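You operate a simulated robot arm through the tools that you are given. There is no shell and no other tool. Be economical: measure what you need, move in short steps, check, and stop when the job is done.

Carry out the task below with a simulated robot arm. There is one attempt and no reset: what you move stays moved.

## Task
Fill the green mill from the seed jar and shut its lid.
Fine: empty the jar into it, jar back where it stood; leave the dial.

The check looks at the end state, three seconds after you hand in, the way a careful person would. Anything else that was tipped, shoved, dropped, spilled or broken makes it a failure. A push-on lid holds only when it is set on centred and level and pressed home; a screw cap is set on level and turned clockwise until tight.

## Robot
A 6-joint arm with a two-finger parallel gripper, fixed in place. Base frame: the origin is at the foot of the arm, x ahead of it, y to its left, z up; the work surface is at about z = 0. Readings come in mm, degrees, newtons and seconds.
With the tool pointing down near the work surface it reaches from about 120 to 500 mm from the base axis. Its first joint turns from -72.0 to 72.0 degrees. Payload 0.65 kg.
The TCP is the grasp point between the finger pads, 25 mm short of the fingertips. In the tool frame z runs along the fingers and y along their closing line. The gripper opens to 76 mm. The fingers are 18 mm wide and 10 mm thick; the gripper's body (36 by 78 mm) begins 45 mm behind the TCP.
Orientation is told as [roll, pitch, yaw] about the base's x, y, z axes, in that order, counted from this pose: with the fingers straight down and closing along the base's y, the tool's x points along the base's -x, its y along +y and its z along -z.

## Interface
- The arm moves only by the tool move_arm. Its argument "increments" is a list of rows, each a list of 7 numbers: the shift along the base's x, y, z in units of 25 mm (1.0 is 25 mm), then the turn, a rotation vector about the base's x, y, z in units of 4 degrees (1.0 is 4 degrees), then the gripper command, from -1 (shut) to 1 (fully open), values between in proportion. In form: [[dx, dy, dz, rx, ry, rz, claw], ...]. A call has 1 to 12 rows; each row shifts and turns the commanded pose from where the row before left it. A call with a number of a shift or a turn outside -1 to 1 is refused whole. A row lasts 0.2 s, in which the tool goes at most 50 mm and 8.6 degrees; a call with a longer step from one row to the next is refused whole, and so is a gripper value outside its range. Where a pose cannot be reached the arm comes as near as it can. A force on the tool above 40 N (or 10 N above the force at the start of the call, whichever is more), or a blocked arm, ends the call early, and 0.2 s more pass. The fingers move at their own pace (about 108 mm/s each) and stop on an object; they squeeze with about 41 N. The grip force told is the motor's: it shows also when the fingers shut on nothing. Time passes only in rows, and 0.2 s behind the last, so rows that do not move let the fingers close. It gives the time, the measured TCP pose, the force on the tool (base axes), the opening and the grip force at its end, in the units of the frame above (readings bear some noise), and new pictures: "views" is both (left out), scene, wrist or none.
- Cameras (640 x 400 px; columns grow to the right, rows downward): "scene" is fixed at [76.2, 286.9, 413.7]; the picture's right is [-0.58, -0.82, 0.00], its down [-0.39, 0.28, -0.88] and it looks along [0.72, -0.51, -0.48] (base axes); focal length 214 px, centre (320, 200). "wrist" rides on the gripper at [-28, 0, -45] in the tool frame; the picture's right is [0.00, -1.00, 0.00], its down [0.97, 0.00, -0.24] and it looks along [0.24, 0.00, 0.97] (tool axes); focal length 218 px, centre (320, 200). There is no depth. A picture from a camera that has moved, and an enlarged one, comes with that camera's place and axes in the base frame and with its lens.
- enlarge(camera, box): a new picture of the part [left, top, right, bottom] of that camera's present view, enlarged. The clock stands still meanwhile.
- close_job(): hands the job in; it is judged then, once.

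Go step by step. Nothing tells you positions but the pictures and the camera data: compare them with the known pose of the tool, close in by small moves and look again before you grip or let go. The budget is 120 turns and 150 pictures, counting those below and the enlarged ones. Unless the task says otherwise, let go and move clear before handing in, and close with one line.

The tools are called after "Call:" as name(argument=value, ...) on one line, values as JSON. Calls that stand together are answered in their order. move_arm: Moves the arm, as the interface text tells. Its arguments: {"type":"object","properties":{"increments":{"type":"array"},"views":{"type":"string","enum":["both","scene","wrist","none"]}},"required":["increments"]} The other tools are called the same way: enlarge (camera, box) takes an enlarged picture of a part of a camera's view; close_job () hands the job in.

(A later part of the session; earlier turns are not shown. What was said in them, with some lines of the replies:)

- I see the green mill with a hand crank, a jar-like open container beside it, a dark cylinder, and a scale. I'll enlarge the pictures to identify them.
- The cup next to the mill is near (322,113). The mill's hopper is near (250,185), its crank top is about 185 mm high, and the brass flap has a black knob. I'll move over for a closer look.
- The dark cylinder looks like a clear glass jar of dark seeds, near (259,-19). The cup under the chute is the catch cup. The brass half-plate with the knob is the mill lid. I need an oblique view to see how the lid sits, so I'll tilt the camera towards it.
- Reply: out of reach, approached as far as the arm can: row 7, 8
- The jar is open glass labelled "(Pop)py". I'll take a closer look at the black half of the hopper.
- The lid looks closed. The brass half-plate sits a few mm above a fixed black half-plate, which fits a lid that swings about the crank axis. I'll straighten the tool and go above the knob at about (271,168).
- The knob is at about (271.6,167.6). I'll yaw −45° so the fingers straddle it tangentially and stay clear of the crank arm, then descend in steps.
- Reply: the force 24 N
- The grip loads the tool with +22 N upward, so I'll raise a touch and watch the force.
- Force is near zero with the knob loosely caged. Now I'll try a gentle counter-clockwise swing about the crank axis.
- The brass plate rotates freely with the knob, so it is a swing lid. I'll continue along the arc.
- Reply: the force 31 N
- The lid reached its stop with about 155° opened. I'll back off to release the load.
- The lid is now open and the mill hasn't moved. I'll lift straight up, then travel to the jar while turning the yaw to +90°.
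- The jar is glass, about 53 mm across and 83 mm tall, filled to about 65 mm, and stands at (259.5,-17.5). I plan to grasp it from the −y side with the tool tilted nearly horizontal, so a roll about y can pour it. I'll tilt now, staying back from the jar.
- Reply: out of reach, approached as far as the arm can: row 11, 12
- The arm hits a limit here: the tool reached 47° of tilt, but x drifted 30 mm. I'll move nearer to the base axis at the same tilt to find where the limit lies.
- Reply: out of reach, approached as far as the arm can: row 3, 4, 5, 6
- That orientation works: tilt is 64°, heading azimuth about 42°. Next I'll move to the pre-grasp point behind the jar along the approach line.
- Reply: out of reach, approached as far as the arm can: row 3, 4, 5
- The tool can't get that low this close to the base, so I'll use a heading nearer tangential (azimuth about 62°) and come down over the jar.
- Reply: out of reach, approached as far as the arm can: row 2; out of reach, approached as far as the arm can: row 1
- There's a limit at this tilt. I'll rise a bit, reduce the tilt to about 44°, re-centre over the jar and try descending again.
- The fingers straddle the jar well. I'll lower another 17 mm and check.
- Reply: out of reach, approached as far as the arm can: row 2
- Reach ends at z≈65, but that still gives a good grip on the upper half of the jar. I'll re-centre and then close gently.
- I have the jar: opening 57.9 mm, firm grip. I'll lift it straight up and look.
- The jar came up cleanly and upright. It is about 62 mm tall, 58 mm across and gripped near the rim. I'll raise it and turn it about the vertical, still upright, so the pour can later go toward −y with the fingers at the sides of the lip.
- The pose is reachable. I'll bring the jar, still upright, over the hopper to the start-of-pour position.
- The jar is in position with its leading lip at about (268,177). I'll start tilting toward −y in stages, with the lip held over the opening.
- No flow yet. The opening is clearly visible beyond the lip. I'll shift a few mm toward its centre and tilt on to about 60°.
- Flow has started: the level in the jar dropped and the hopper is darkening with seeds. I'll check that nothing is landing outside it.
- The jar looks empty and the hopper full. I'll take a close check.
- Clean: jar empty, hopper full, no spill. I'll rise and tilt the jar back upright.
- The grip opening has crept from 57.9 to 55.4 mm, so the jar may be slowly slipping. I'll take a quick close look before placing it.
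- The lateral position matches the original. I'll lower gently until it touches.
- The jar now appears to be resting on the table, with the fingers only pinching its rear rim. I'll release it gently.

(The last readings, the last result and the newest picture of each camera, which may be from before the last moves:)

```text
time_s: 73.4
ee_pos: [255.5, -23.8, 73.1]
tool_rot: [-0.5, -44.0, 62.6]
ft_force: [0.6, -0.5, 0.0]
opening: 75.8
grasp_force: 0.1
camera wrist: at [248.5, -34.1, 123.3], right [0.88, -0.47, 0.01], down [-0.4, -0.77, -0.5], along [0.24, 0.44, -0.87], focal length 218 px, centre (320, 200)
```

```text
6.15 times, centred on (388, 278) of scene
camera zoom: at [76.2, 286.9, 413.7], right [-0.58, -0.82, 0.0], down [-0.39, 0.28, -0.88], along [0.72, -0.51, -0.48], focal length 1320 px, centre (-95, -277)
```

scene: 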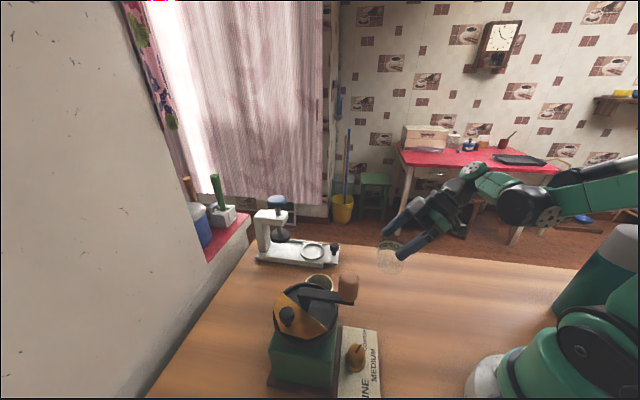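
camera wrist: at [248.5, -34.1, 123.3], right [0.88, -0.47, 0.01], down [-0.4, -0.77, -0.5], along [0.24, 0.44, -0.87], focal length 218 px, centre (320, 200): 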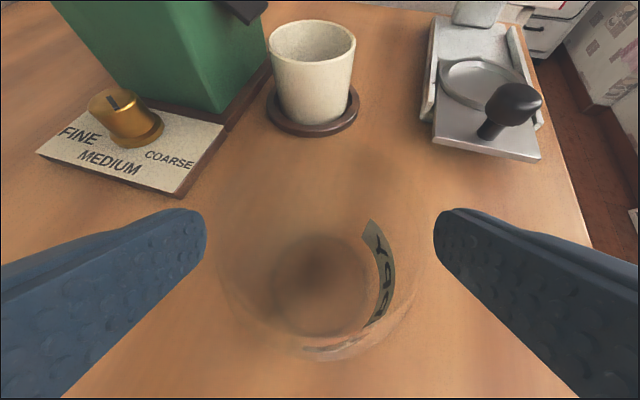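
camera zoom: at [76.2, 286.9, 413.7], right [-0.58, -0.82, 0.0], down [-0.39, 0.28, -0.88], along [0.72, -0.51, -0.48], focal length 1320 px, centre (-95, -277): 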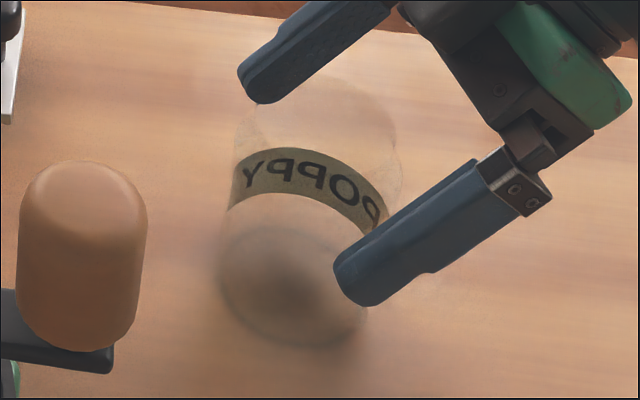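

The jar stands upright within about 2 mm of its original spot. I'll withdraw straight up and straighten the tool.

Call:
move_arm(increments=[[0, 0, 0.3, 0, 0, 0, 1], [0, 0, 0.6, 0, 0, 0, 1], [0, 0, 0.9, 0, 0, 0, 1], [0, 0, 1, 0, 0, 0, 1], [0, 0, 1, 0, 0, 0, 1], [0, 0, 1, 0, 0, 0, 1], [0, 0, 1, 0, 0, 0, 1], [0, 0, 1, 0, 0, 0, 1]], views="none")

Call:
move_arm(increments=[[0, 0, 0, -0.889, 0.459, 0, 1], [0, 0, 0, -0.889, 0.459, 0, 1], [0, 0, 0, -0.889, 0.459, 0, 1], [0, 0, 0, -0.889, 0.459, 0, 1], [0, 0, 0, -0.889, 0.459, 0, 1], [0, 0, 0, -0.889, 0.459, 0, 1], [0, 0, 0, -0.889, 0.459, 0, 1], [0, 0, 0, -0.889, 0.459, 0, 1], [0, 0, 0, -0.889, 0.459, 0, 1], [0, 0, 0, -0.889, 0.459, 0, 1], [0, 0, 0, -0.889, 0.459, 0, 1]], views="both")

```text
time_s: 75.2
ee_pos: [252.6, -24.5, 242.9]
tool_rot: [-0.5, -44.0, 62.6]
ft_force: [0.6, -0.6, 0.6]
opening: 75.9
grasp_force: 0.1
```

```text
time_s: 77.6
ee_pos: [254.5, -24.5, 243.2]
tool_rot: [-0.7, 0.1, 62.6]
ft_force: [-0.3, -0.2, 0.7]
opening: 75.7
grasp_force: 0.1
camera wrist: at [266.2, 1.2, 287.1], right [0.89, -0.46, 0.01], down [-0.45, -0.86, 0.24], along [-0.1, -0.22, -0.97], focal length 218 px, centre (320, 200)
```

scene: 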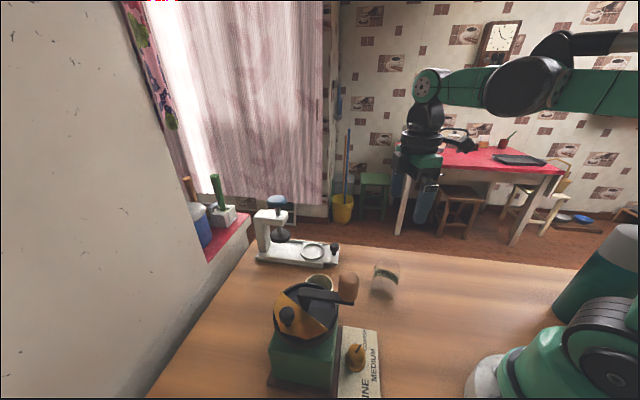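
wrist: 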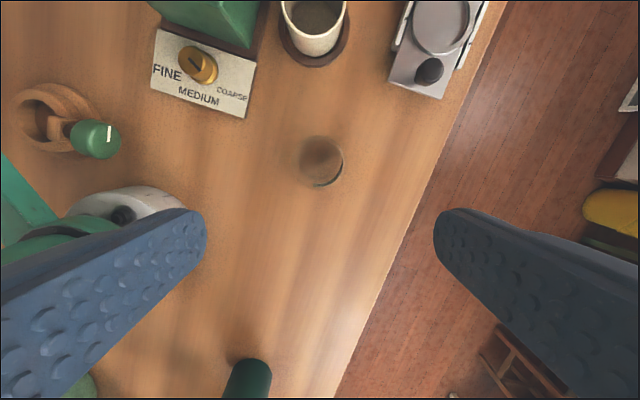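

Jar base reads about (261,-16), effectively where it stood. Now I'll go back over the lid knob at about (243,215) with yaw near 110° to shut it.

Call:
move_arm(increments=[[-0.04, 0.7, 0.4, 0, 0, 1, 0.8], [-0.04, 0.7, 0.4, 0, 0, 1, 0.5], [-0.04, 0.8, 0.4, 0, 0, 1, 0.2], [-0.04, 0.8, 0, 0, 0, 1, 0], [-0.04, 0.8, 0, 0, 0, 1, -0.1], [-0.04, 0.8, 0, 0, 0, 1, -0.1], [-0.04, 0.8, 0, 0, 0, 1, -0.1], [-0.04, 0.8, 0, 0, 0, 1, -0.1], [-0.04, 0.8, 0, 0, 0, 1, -0.1], [-0.04, 0.85, 0, 0, 0, 1, -0.1], [-0.04, 0.85, 0, 0, 0, 1, -0.1], [-0.04, 0.85, 0, 0, 0, 1, -0.1]], views="wrist")

```text
time_s: 80.2
ee_pos: [242.8, 215.7, 273.0]
tool_rot: [-0.6, 0.1, 110.8]
ft_force: [0.2, 0.5, -0.4]
opening: 34.2
grasp_force: 0.0
camera wrist: at [232.0, 241.3, 316.8], right [0.94, 0.35, 0.01], down [0.34, -0.91, 0.24], along [0.1, -0.22, -0.97], focal length 218 px, centre (320, 200)
```

wrist: 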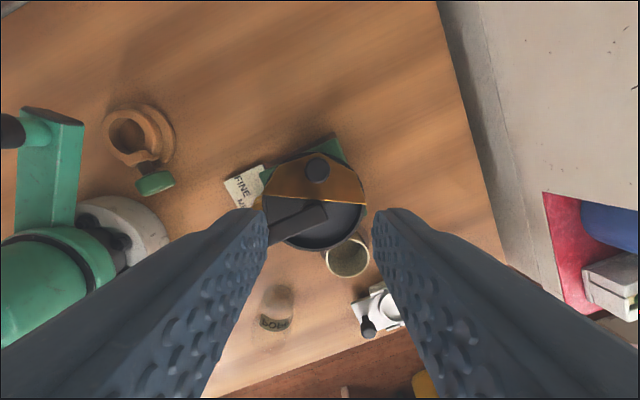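

From the earlier frames the knob's circle is centred near (252,192) with radius about 32, and the knob is now near (238,224). I'll align over it and descend partway.

Call:
move_arm(increments=[[-0.08, 0.16, -0.8, 0, 0, 0, -0.15], [-0.08, 0.16, -0.8, 0, 0, 0, -0.15], [0, 0, -0.8, 0, 0, 0, -0.15], [0, 0, -0.8, 0, 0, 0, -0.15]], views="both")

```text
time_s: 81.2
ee_pos: [237.5, 222.6, 192.1]
tool_rot: [-0.6, 0.0, 110.5]
ft_force: [-0.2, -0.3, 0.1]
opening: 32.3
grasp_force: 0.1
camera wrist: at [227.2, 249.0, 236.2], right [0.94, 0.35, 0.01], down [0.34, -0.91, 0.24], along [0.09, -0.22, -0.97], focal length 218 px, centre (320, 200)
```

scene: 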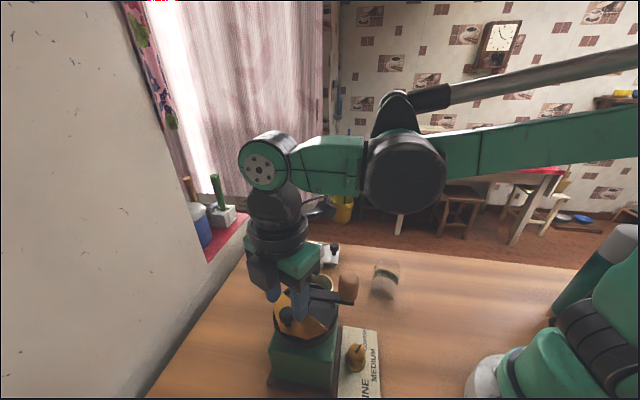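
wrist: 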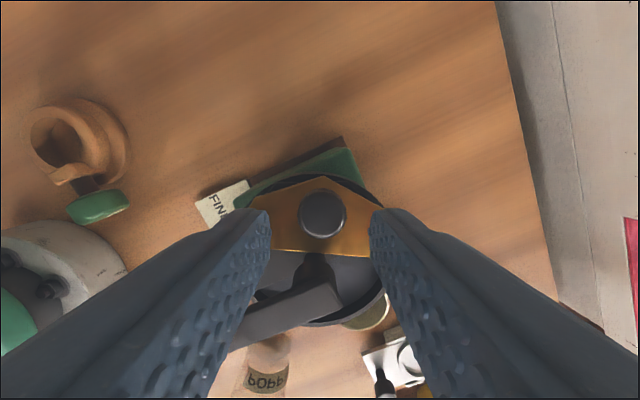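

Call:
move_arm(increments=[[0, 0.06, -0.5, 0, 0, 0, -0.2], [0, 0.04, -0.46, 0, 0, 0, -0.35], [0, 0, 0, 0, 0, 0, -0.45]], views="wrist")

```text
time_s: 82.0
ee_pos: [238.1, 225.0, 167.0]
tool_rot: [-0.6, 0.1, 110.6]
ft_force: [-0.6, -0.5, 0.1]
opening: 20.9
grasp_force: 0.1
camera wrist: at [227.1, 251.1, 212.1], right [0.94, 0.35, 0.01], down [0.34, -0.91, 0.24], along [0.09, -0.22, -0.97], focal length 218 px, centre (320, 200)
```

wrist: 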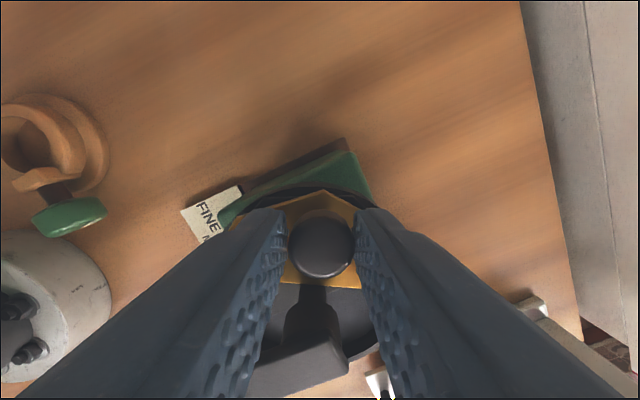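

The knob is caged. I'll swing the lid back clockwise along the arc.

Call:
move_arm(increments=[[0.0866, 0.0315, 0, 0, 0, -1, -0.45], [0.0885, 0.0254, 0, 0, 0, -1, -0.45], [0.0901, 0.0191, 0, 0, 0, -1, -0.45], [0.0912, 0.0128, 0, 0, 0, -1, -0.45], [0.0919, 0.0064, 0, 0, 0, -1, -0.45], [0.0921, 0, 0, 0, 0, -1, -0.45], [0.0919, -0.0064, 0, 0, 0, -1, -0.45], [0.0912, -0.0128, 0, 0, 0, -1, -0.45], [0.0901, -0.0191, 0, 0, 0, -1, -0.45], [0.0885, -0.0254, 0, 0, 0, -1, -0.45], [0.0866, -0.0315, 0, 0, 0, -1, -0.45], [0.0841, -0.0375, 0, 0, 0, -1, -0.45]], views="wrist")

```text
time_s: 84.6
ee_pos: [265.2, 224.2, 168.2]
tool_rot: [-0.6, 0.1, 62.6]
ft_force: [0.4, -0.2, -0.5]
opening: 21.4
grasp_force: 0.0
camera wrist: at [276.7, 248.8, 212.8], right [0.89, -0.46, 0.01], down [-0.45, -0.86, 0.24], along [-0.1, -0.22, -0.97], focal length 218 px, centre (320, 200)
```

wrist: 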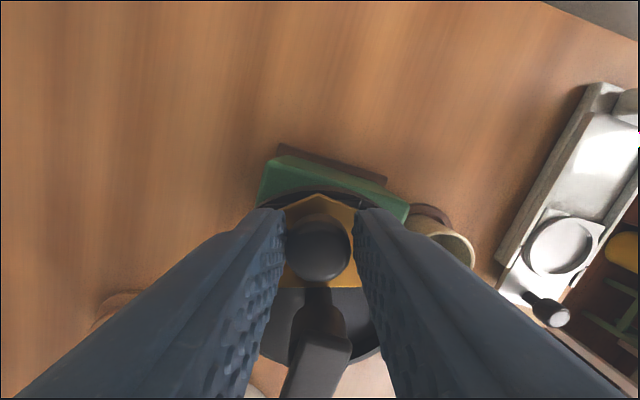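

Call:
move_arm(increments=[[0.0813, -0.0432, 0, 0, 0, -1, -0.45], [0.0781, -0.0488, 0, 0, 0, -1, -0.45], [0.0745, -0.0541, 0, 0, 0, -1, -0.45], [0.0705, -0.0592, 0, 0, 0, -1, -0.45], [0.0662, -0.064, 0, 0, 0, -1, -0.45], [0.0616, -0.0684, 0, 0, 0, -1, -0.45], [0.0567, -0.0726, 0, 0, 0, -1, -0.45], [0.0515, -0.0763, 0, 0, 0, -1, -0.45], [0.046, -0.0798, 0, 0, 0, -1, -0.45], [0.0403, -0.0828, 0, 0, 0, -1, -0.45], [0.0345, -0.0854, 0, 0, 0, -1, -0.45], [0.0285, -0.0876, 0, 0, 0, -1, -0.45]], views="wrist")

```text
time_s: 87.2
ee_pos: [283.2, 202.6, 168.6]
tool_rot: [-0.6, 0.1, 14.5]
ft_force: [0.2, 1.4, -0.3]
opening: 21.0
grasp_force: 0.1
camera wrist: at [308.8, 211.4, 213.1], right [0.25, -0.97, 0.01], down [-0.94, -0.24, 0.24], along [-0.23, -0.07, -0.97], focal length 218 px, centre (320, 200)
```

wrist: 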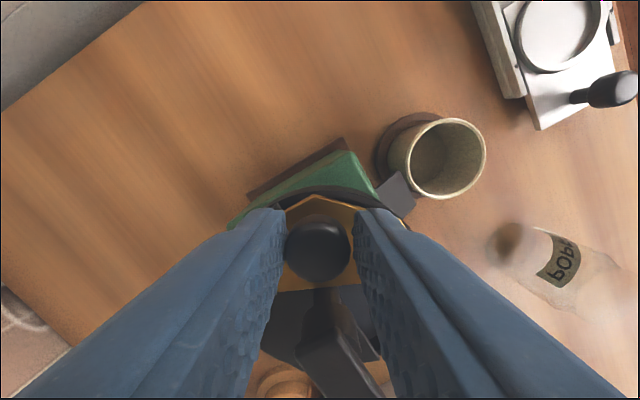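

Call:
move_arm(increments=[[0.0223, -0.0894, 0, 0, 0, -1, -0.45], [0.016, -0.0907, 0, 0, 0, -1, -0.45], [0.0096, -0.0916, 0, 0, 0, -1, -0.45], [0.0032, -0.092, 0, 0, 0, -1, -0.45], [-0.0032, -0.092, 0, 0, 0, -1, -0.45], [-0.0096, -0.0916, 0, 0, 0, -1, -0.45], [-0.016, -0.0907, 0, 0, 0, -1, -0.45], [-0.0223, -0.0894, 0, 0, 0, -1, -0.45], [-0.0285, -0.0876, 0, 0, 0, -1, -0.45], [-0.0345, -0.0854, 0, 0, 0, -1, -0.45], [-0.0403, -0.0828, 0, 0, 0, -1, -0.45], [-0.046, -0.0798, 0, 0, 0, -1, -0.45]], views="wrist")

```text
time_s: 89.8
ee_pos: [278.8, 176.6, 168.4]
tool_rot: [-0.5, 0.0, -33.4]
ft_force: [0.0, -0.5, -0.1]
opening: 21.1
grasp_force: 0.1
camera wrist: at [301.6, 162.2, 212.7], right [-0.55, -0.83, 0.01], down [-0.81, 0.54, 0.24], along [-0.21, 0.12, -0.97], focal length 218 px, centre (320, 200)
```

wrist: 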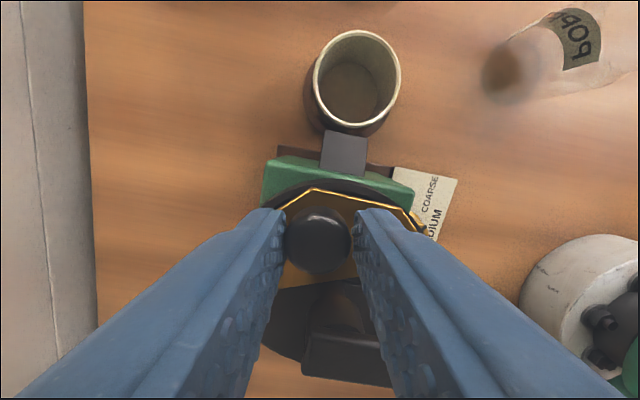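

Call:
move_arm(increments=[[-0.0515, -0.0763, 0, 0, 0, -1, -0.45], [-0.0567, -0.0726, 0, 0, 0, -1, -0.45], [0, 0, 0, 0, 0, 0, -0.45]], views="wrist")

Call:
enlarge(camera="wrist", box=[220, 140, 440, 360])

```text
time_s: 90.6
ee_pos: [275.3, 173.0, 169.2]
tool_rot: [-0.6, 0.1, -41.3]
ft_force: [0.8, 0.0, 0.8]
opening: 21.1
grasp_force: 0.3
camera wrist: at [296.4, 155.3, 212.9], right [-0.66, -0.75, 0.01], down [-0.73, 0.64, 0.24], along [-0.19, 0.15, -0.97], focal length 218 px, centre (320, 200)
```

wrist: 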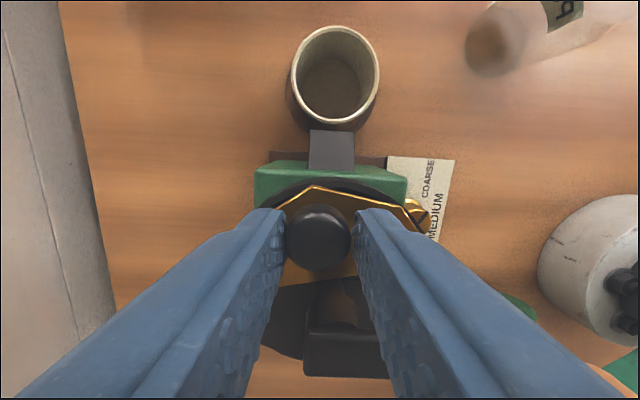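

```text
1.82 times, centred on (330, 250) of wrist
camera zoom: at [296.4, 155.3, 212.9], right [-0.66, -0.75, 0.01], down [-0.73, 0.64, 0.24], along [-0.19, 0.15, -0.97], focal length 397 px, centre (302, 109)
```

zoom: 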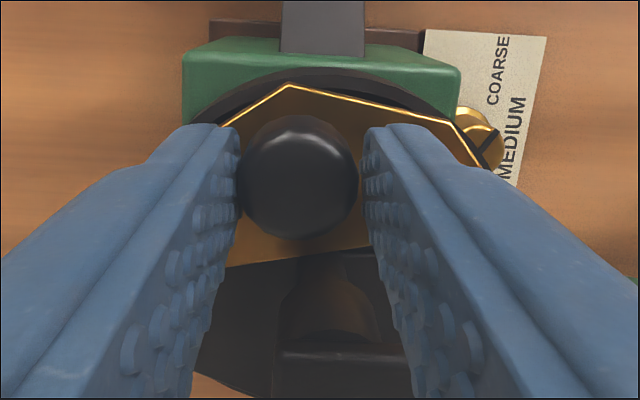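

The lid has about 10° still to go. I'll continue in small steps and watch the force for the stop.

Call:
move_arm(increments=[[-0.0616, -0.0684, 0, 0, 0, -1, -0.45], [-0.0662, -0.064, 0, 0, 0, -0.5, -0.45], [0, 0, 0, 0, 0, 0, -0.45]], views="none")

Call:
move_arm(increments=[[-0.035, -0.03, 0, 0, 0, 0, -0.45], [0, 0, 0, 0, 0, 0, -0.45]], views="none")

Call:
enlarge(camera="wrist", box=[220, 140, 440, 360])

```text
time_s: 91.4
ee_pos: [272.0, 169.4, 168.6]
tool_rot: [-0.6, 0.1, -47.4]
ft_force: [-0.4, 1.3, 0.2]
opening: 21.1
grasp_force: 0.1
```

```text
time_s: 92.0
ee_pos: [272.4, 169.0, 168.1]
tool_rot: [-0.6, 0.0, -47.5]
ft_force: [0.0, 0.2, 0.1]
opening: 21.3
grasp_force: 0.8
```

```text
1.82 times, centred on (330, 250) of wrist
camera zoom: at [290.3, 149.1, 212.8], right [-0.74, -0.68, 0.01], down [-0.66, 0.72, 0.24], along [-0.17, 0.17, -0.97], focal length 397 px, centre (302, 109)
```

zoom: 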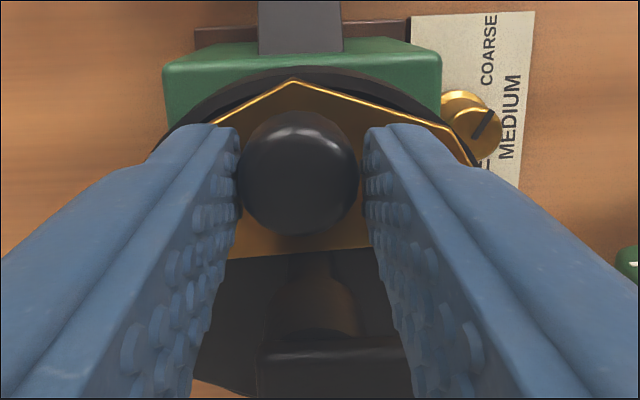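

Call:
move_arm(increments=[[-0.04, -0.035, 0, 0, 0, 0, -0.45], [-0.03, -0.025, 0, 0, 0, 0, -0.45], [0, 0, 0, 0, 0, 0, -0.45]], views="none")

Call:
move_arm(increments=[[-0.03, -0.025, 0, 0, 0, 0, -0.45], [0, 0, 0, 0, 0, 0, -0.45]], views="none")

Call:
enlarge(camera="wrist", box=[220, 140, 440, 360])

```text
time_s: 92.8
ee_pos: [269.6, 167.7, 168.0]
tool_rot: [-0.5, 0.1, -47.5]
ft_force: [2.1, 1.0, 0.1]
opening: 22.3
grasp_force: 1.1
```

```text
time_s: 93.4
ee_pos: [268.6, 166.7, 168.1]
tool_rot: [-0.6, 0.1, -47.3]
ft_force: [2.1, 4.6, -0.7]
opening: 24.3
grasp_force: 1.7
```

```text
1.82 times, centred on (330, 250) of wrist
camera zoom: at [287.8, 146.9, 212.9], right [-0.74, -0.68, 0.01], down [-0.66, 0.72, 0.24], along [-0.17, 0.17, -0.97], focal length 397 px, centre (302, 109)
```

zoom: 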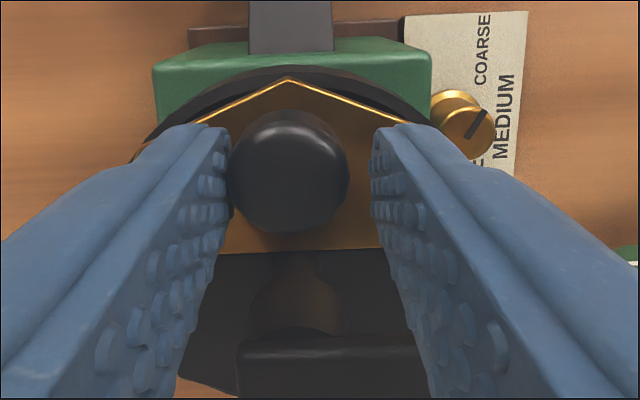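

The lid is on its closed stop: force is rising and its edge is parallel with the fixed half. I'll open slightly, centre and rise clear.

Call:
move_arm(increments=[[0.04, 0.04, 0, 0, 0, 0, -0.2], [0, 0, 0, 0, 0, 0, -0.15], [0, 0, 0.4, 0, 0, 0, -0.15], [0, 0, 0.8, 0, 0, 0, -0.15], [0, 0, 1, 0, 0, 0, -0.15], [0, 0, 1, 0, 0, 0, -0.15], [0, 0, 1, 0, 0, 0, -0.15], [0, 0, 1, 0, 0, 0, 0]], views="both")

Call:
enlarge(camera="scene", box=[255, 255, 365, 330])

Call:
enlarge(camera="wrist", box=[240, 100, 420, 290])

```text
time_s: 95.2
ee_pos: [268.8, 166.7, 298.8]
tool_rot: [-0.7, 0.1, -47.3]
ft_force: [0.8, -0.1, 0.4]
opening: 37.9
grasp_force: 0.0
camera wrist: at [287.9, 147.0, 343.4], right [-0.74, -0.68, 0.01], down [-0.66, 0.72, 0.24], along [-0.17, 0.17, -0.97], focal length 218 px, centre (320, 200)
```

scene: 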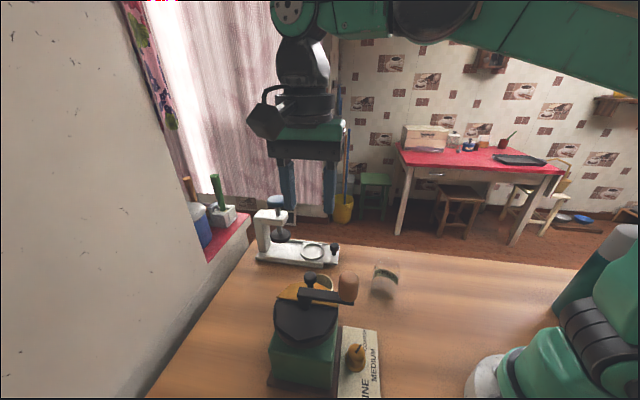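
wrist: 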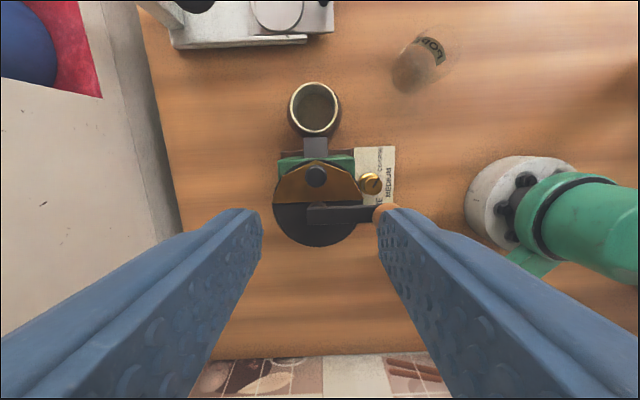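

```text
5.33 times, centred on (310, 292) of scene
camera zoom: at [76.2, 286.9, 413.7], right [-0.58, -0.82, 0.0], down [-0.39, 0.28, -0.88], along [0.72, -0.51, -0.48], focal length 1144 px, centre (373, -293)
```

zoom: 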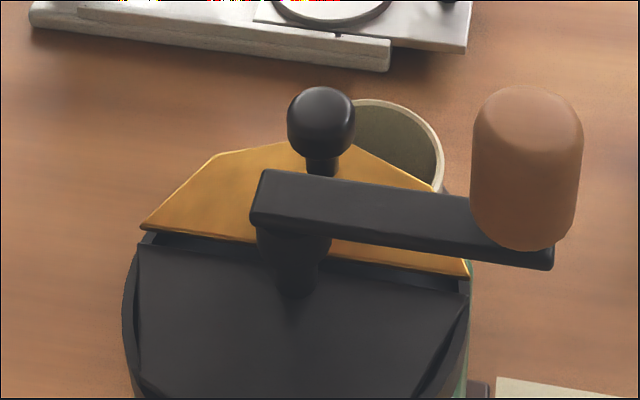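

```text
2.11 times, centred on (330, 195) of wrist
camera zoom: at [287.9, 147.0, 343.4], right [-0.74, -0.68, 0.01], down [-0.66, 0.72, 0.24], along [-0.17, 0.17, -0.97], focal length 460 px, centre (299, 210)
```

zoom: 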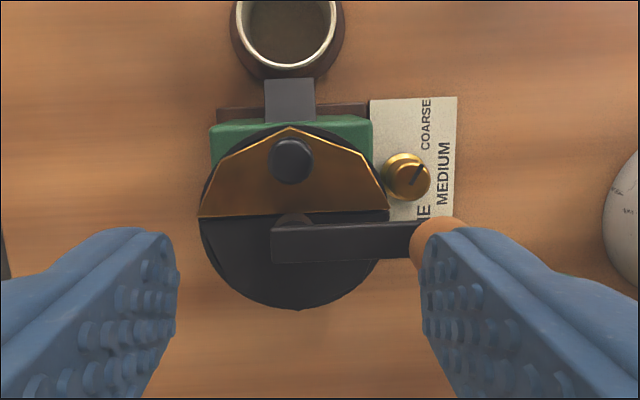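

The lid matches its original closed picture exactly, and the crank and dial are unchanged. Last, I'll check where the jar stands.

Call:
enlarge(camera="scene", box=[355, 245, 420, 310])

```text
6.15 times, centred on (388, 278) of scene
camera zoom: at [76.2, 286.9, 413.7], right [-0.58, -0.82, 0.0], down [-0.39, 0.28, -0.88], along [0.72, -0.51, -0.48], focal length 1320 px, centre (-95, -277)
```

zoom: 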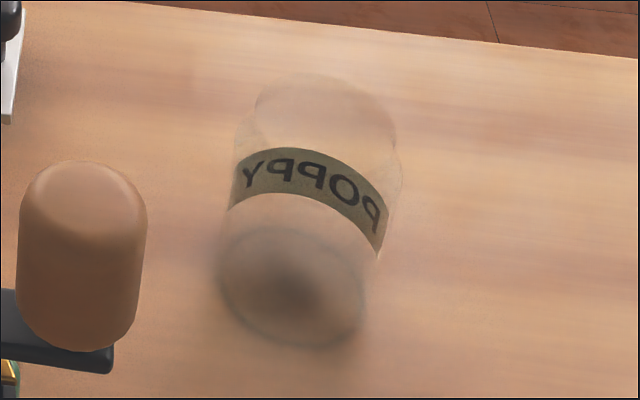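

The jar is upright and empty within about 2 mm of where it stood, and the arm is clear, so I'm handing in.

Call:
close_job()

```text
The job is handed in.
```

The green mill is full and its lid is shut. The seed jar is empty and back within about 2 mm of where it stood, the dial is untouched, and I saw no spills.
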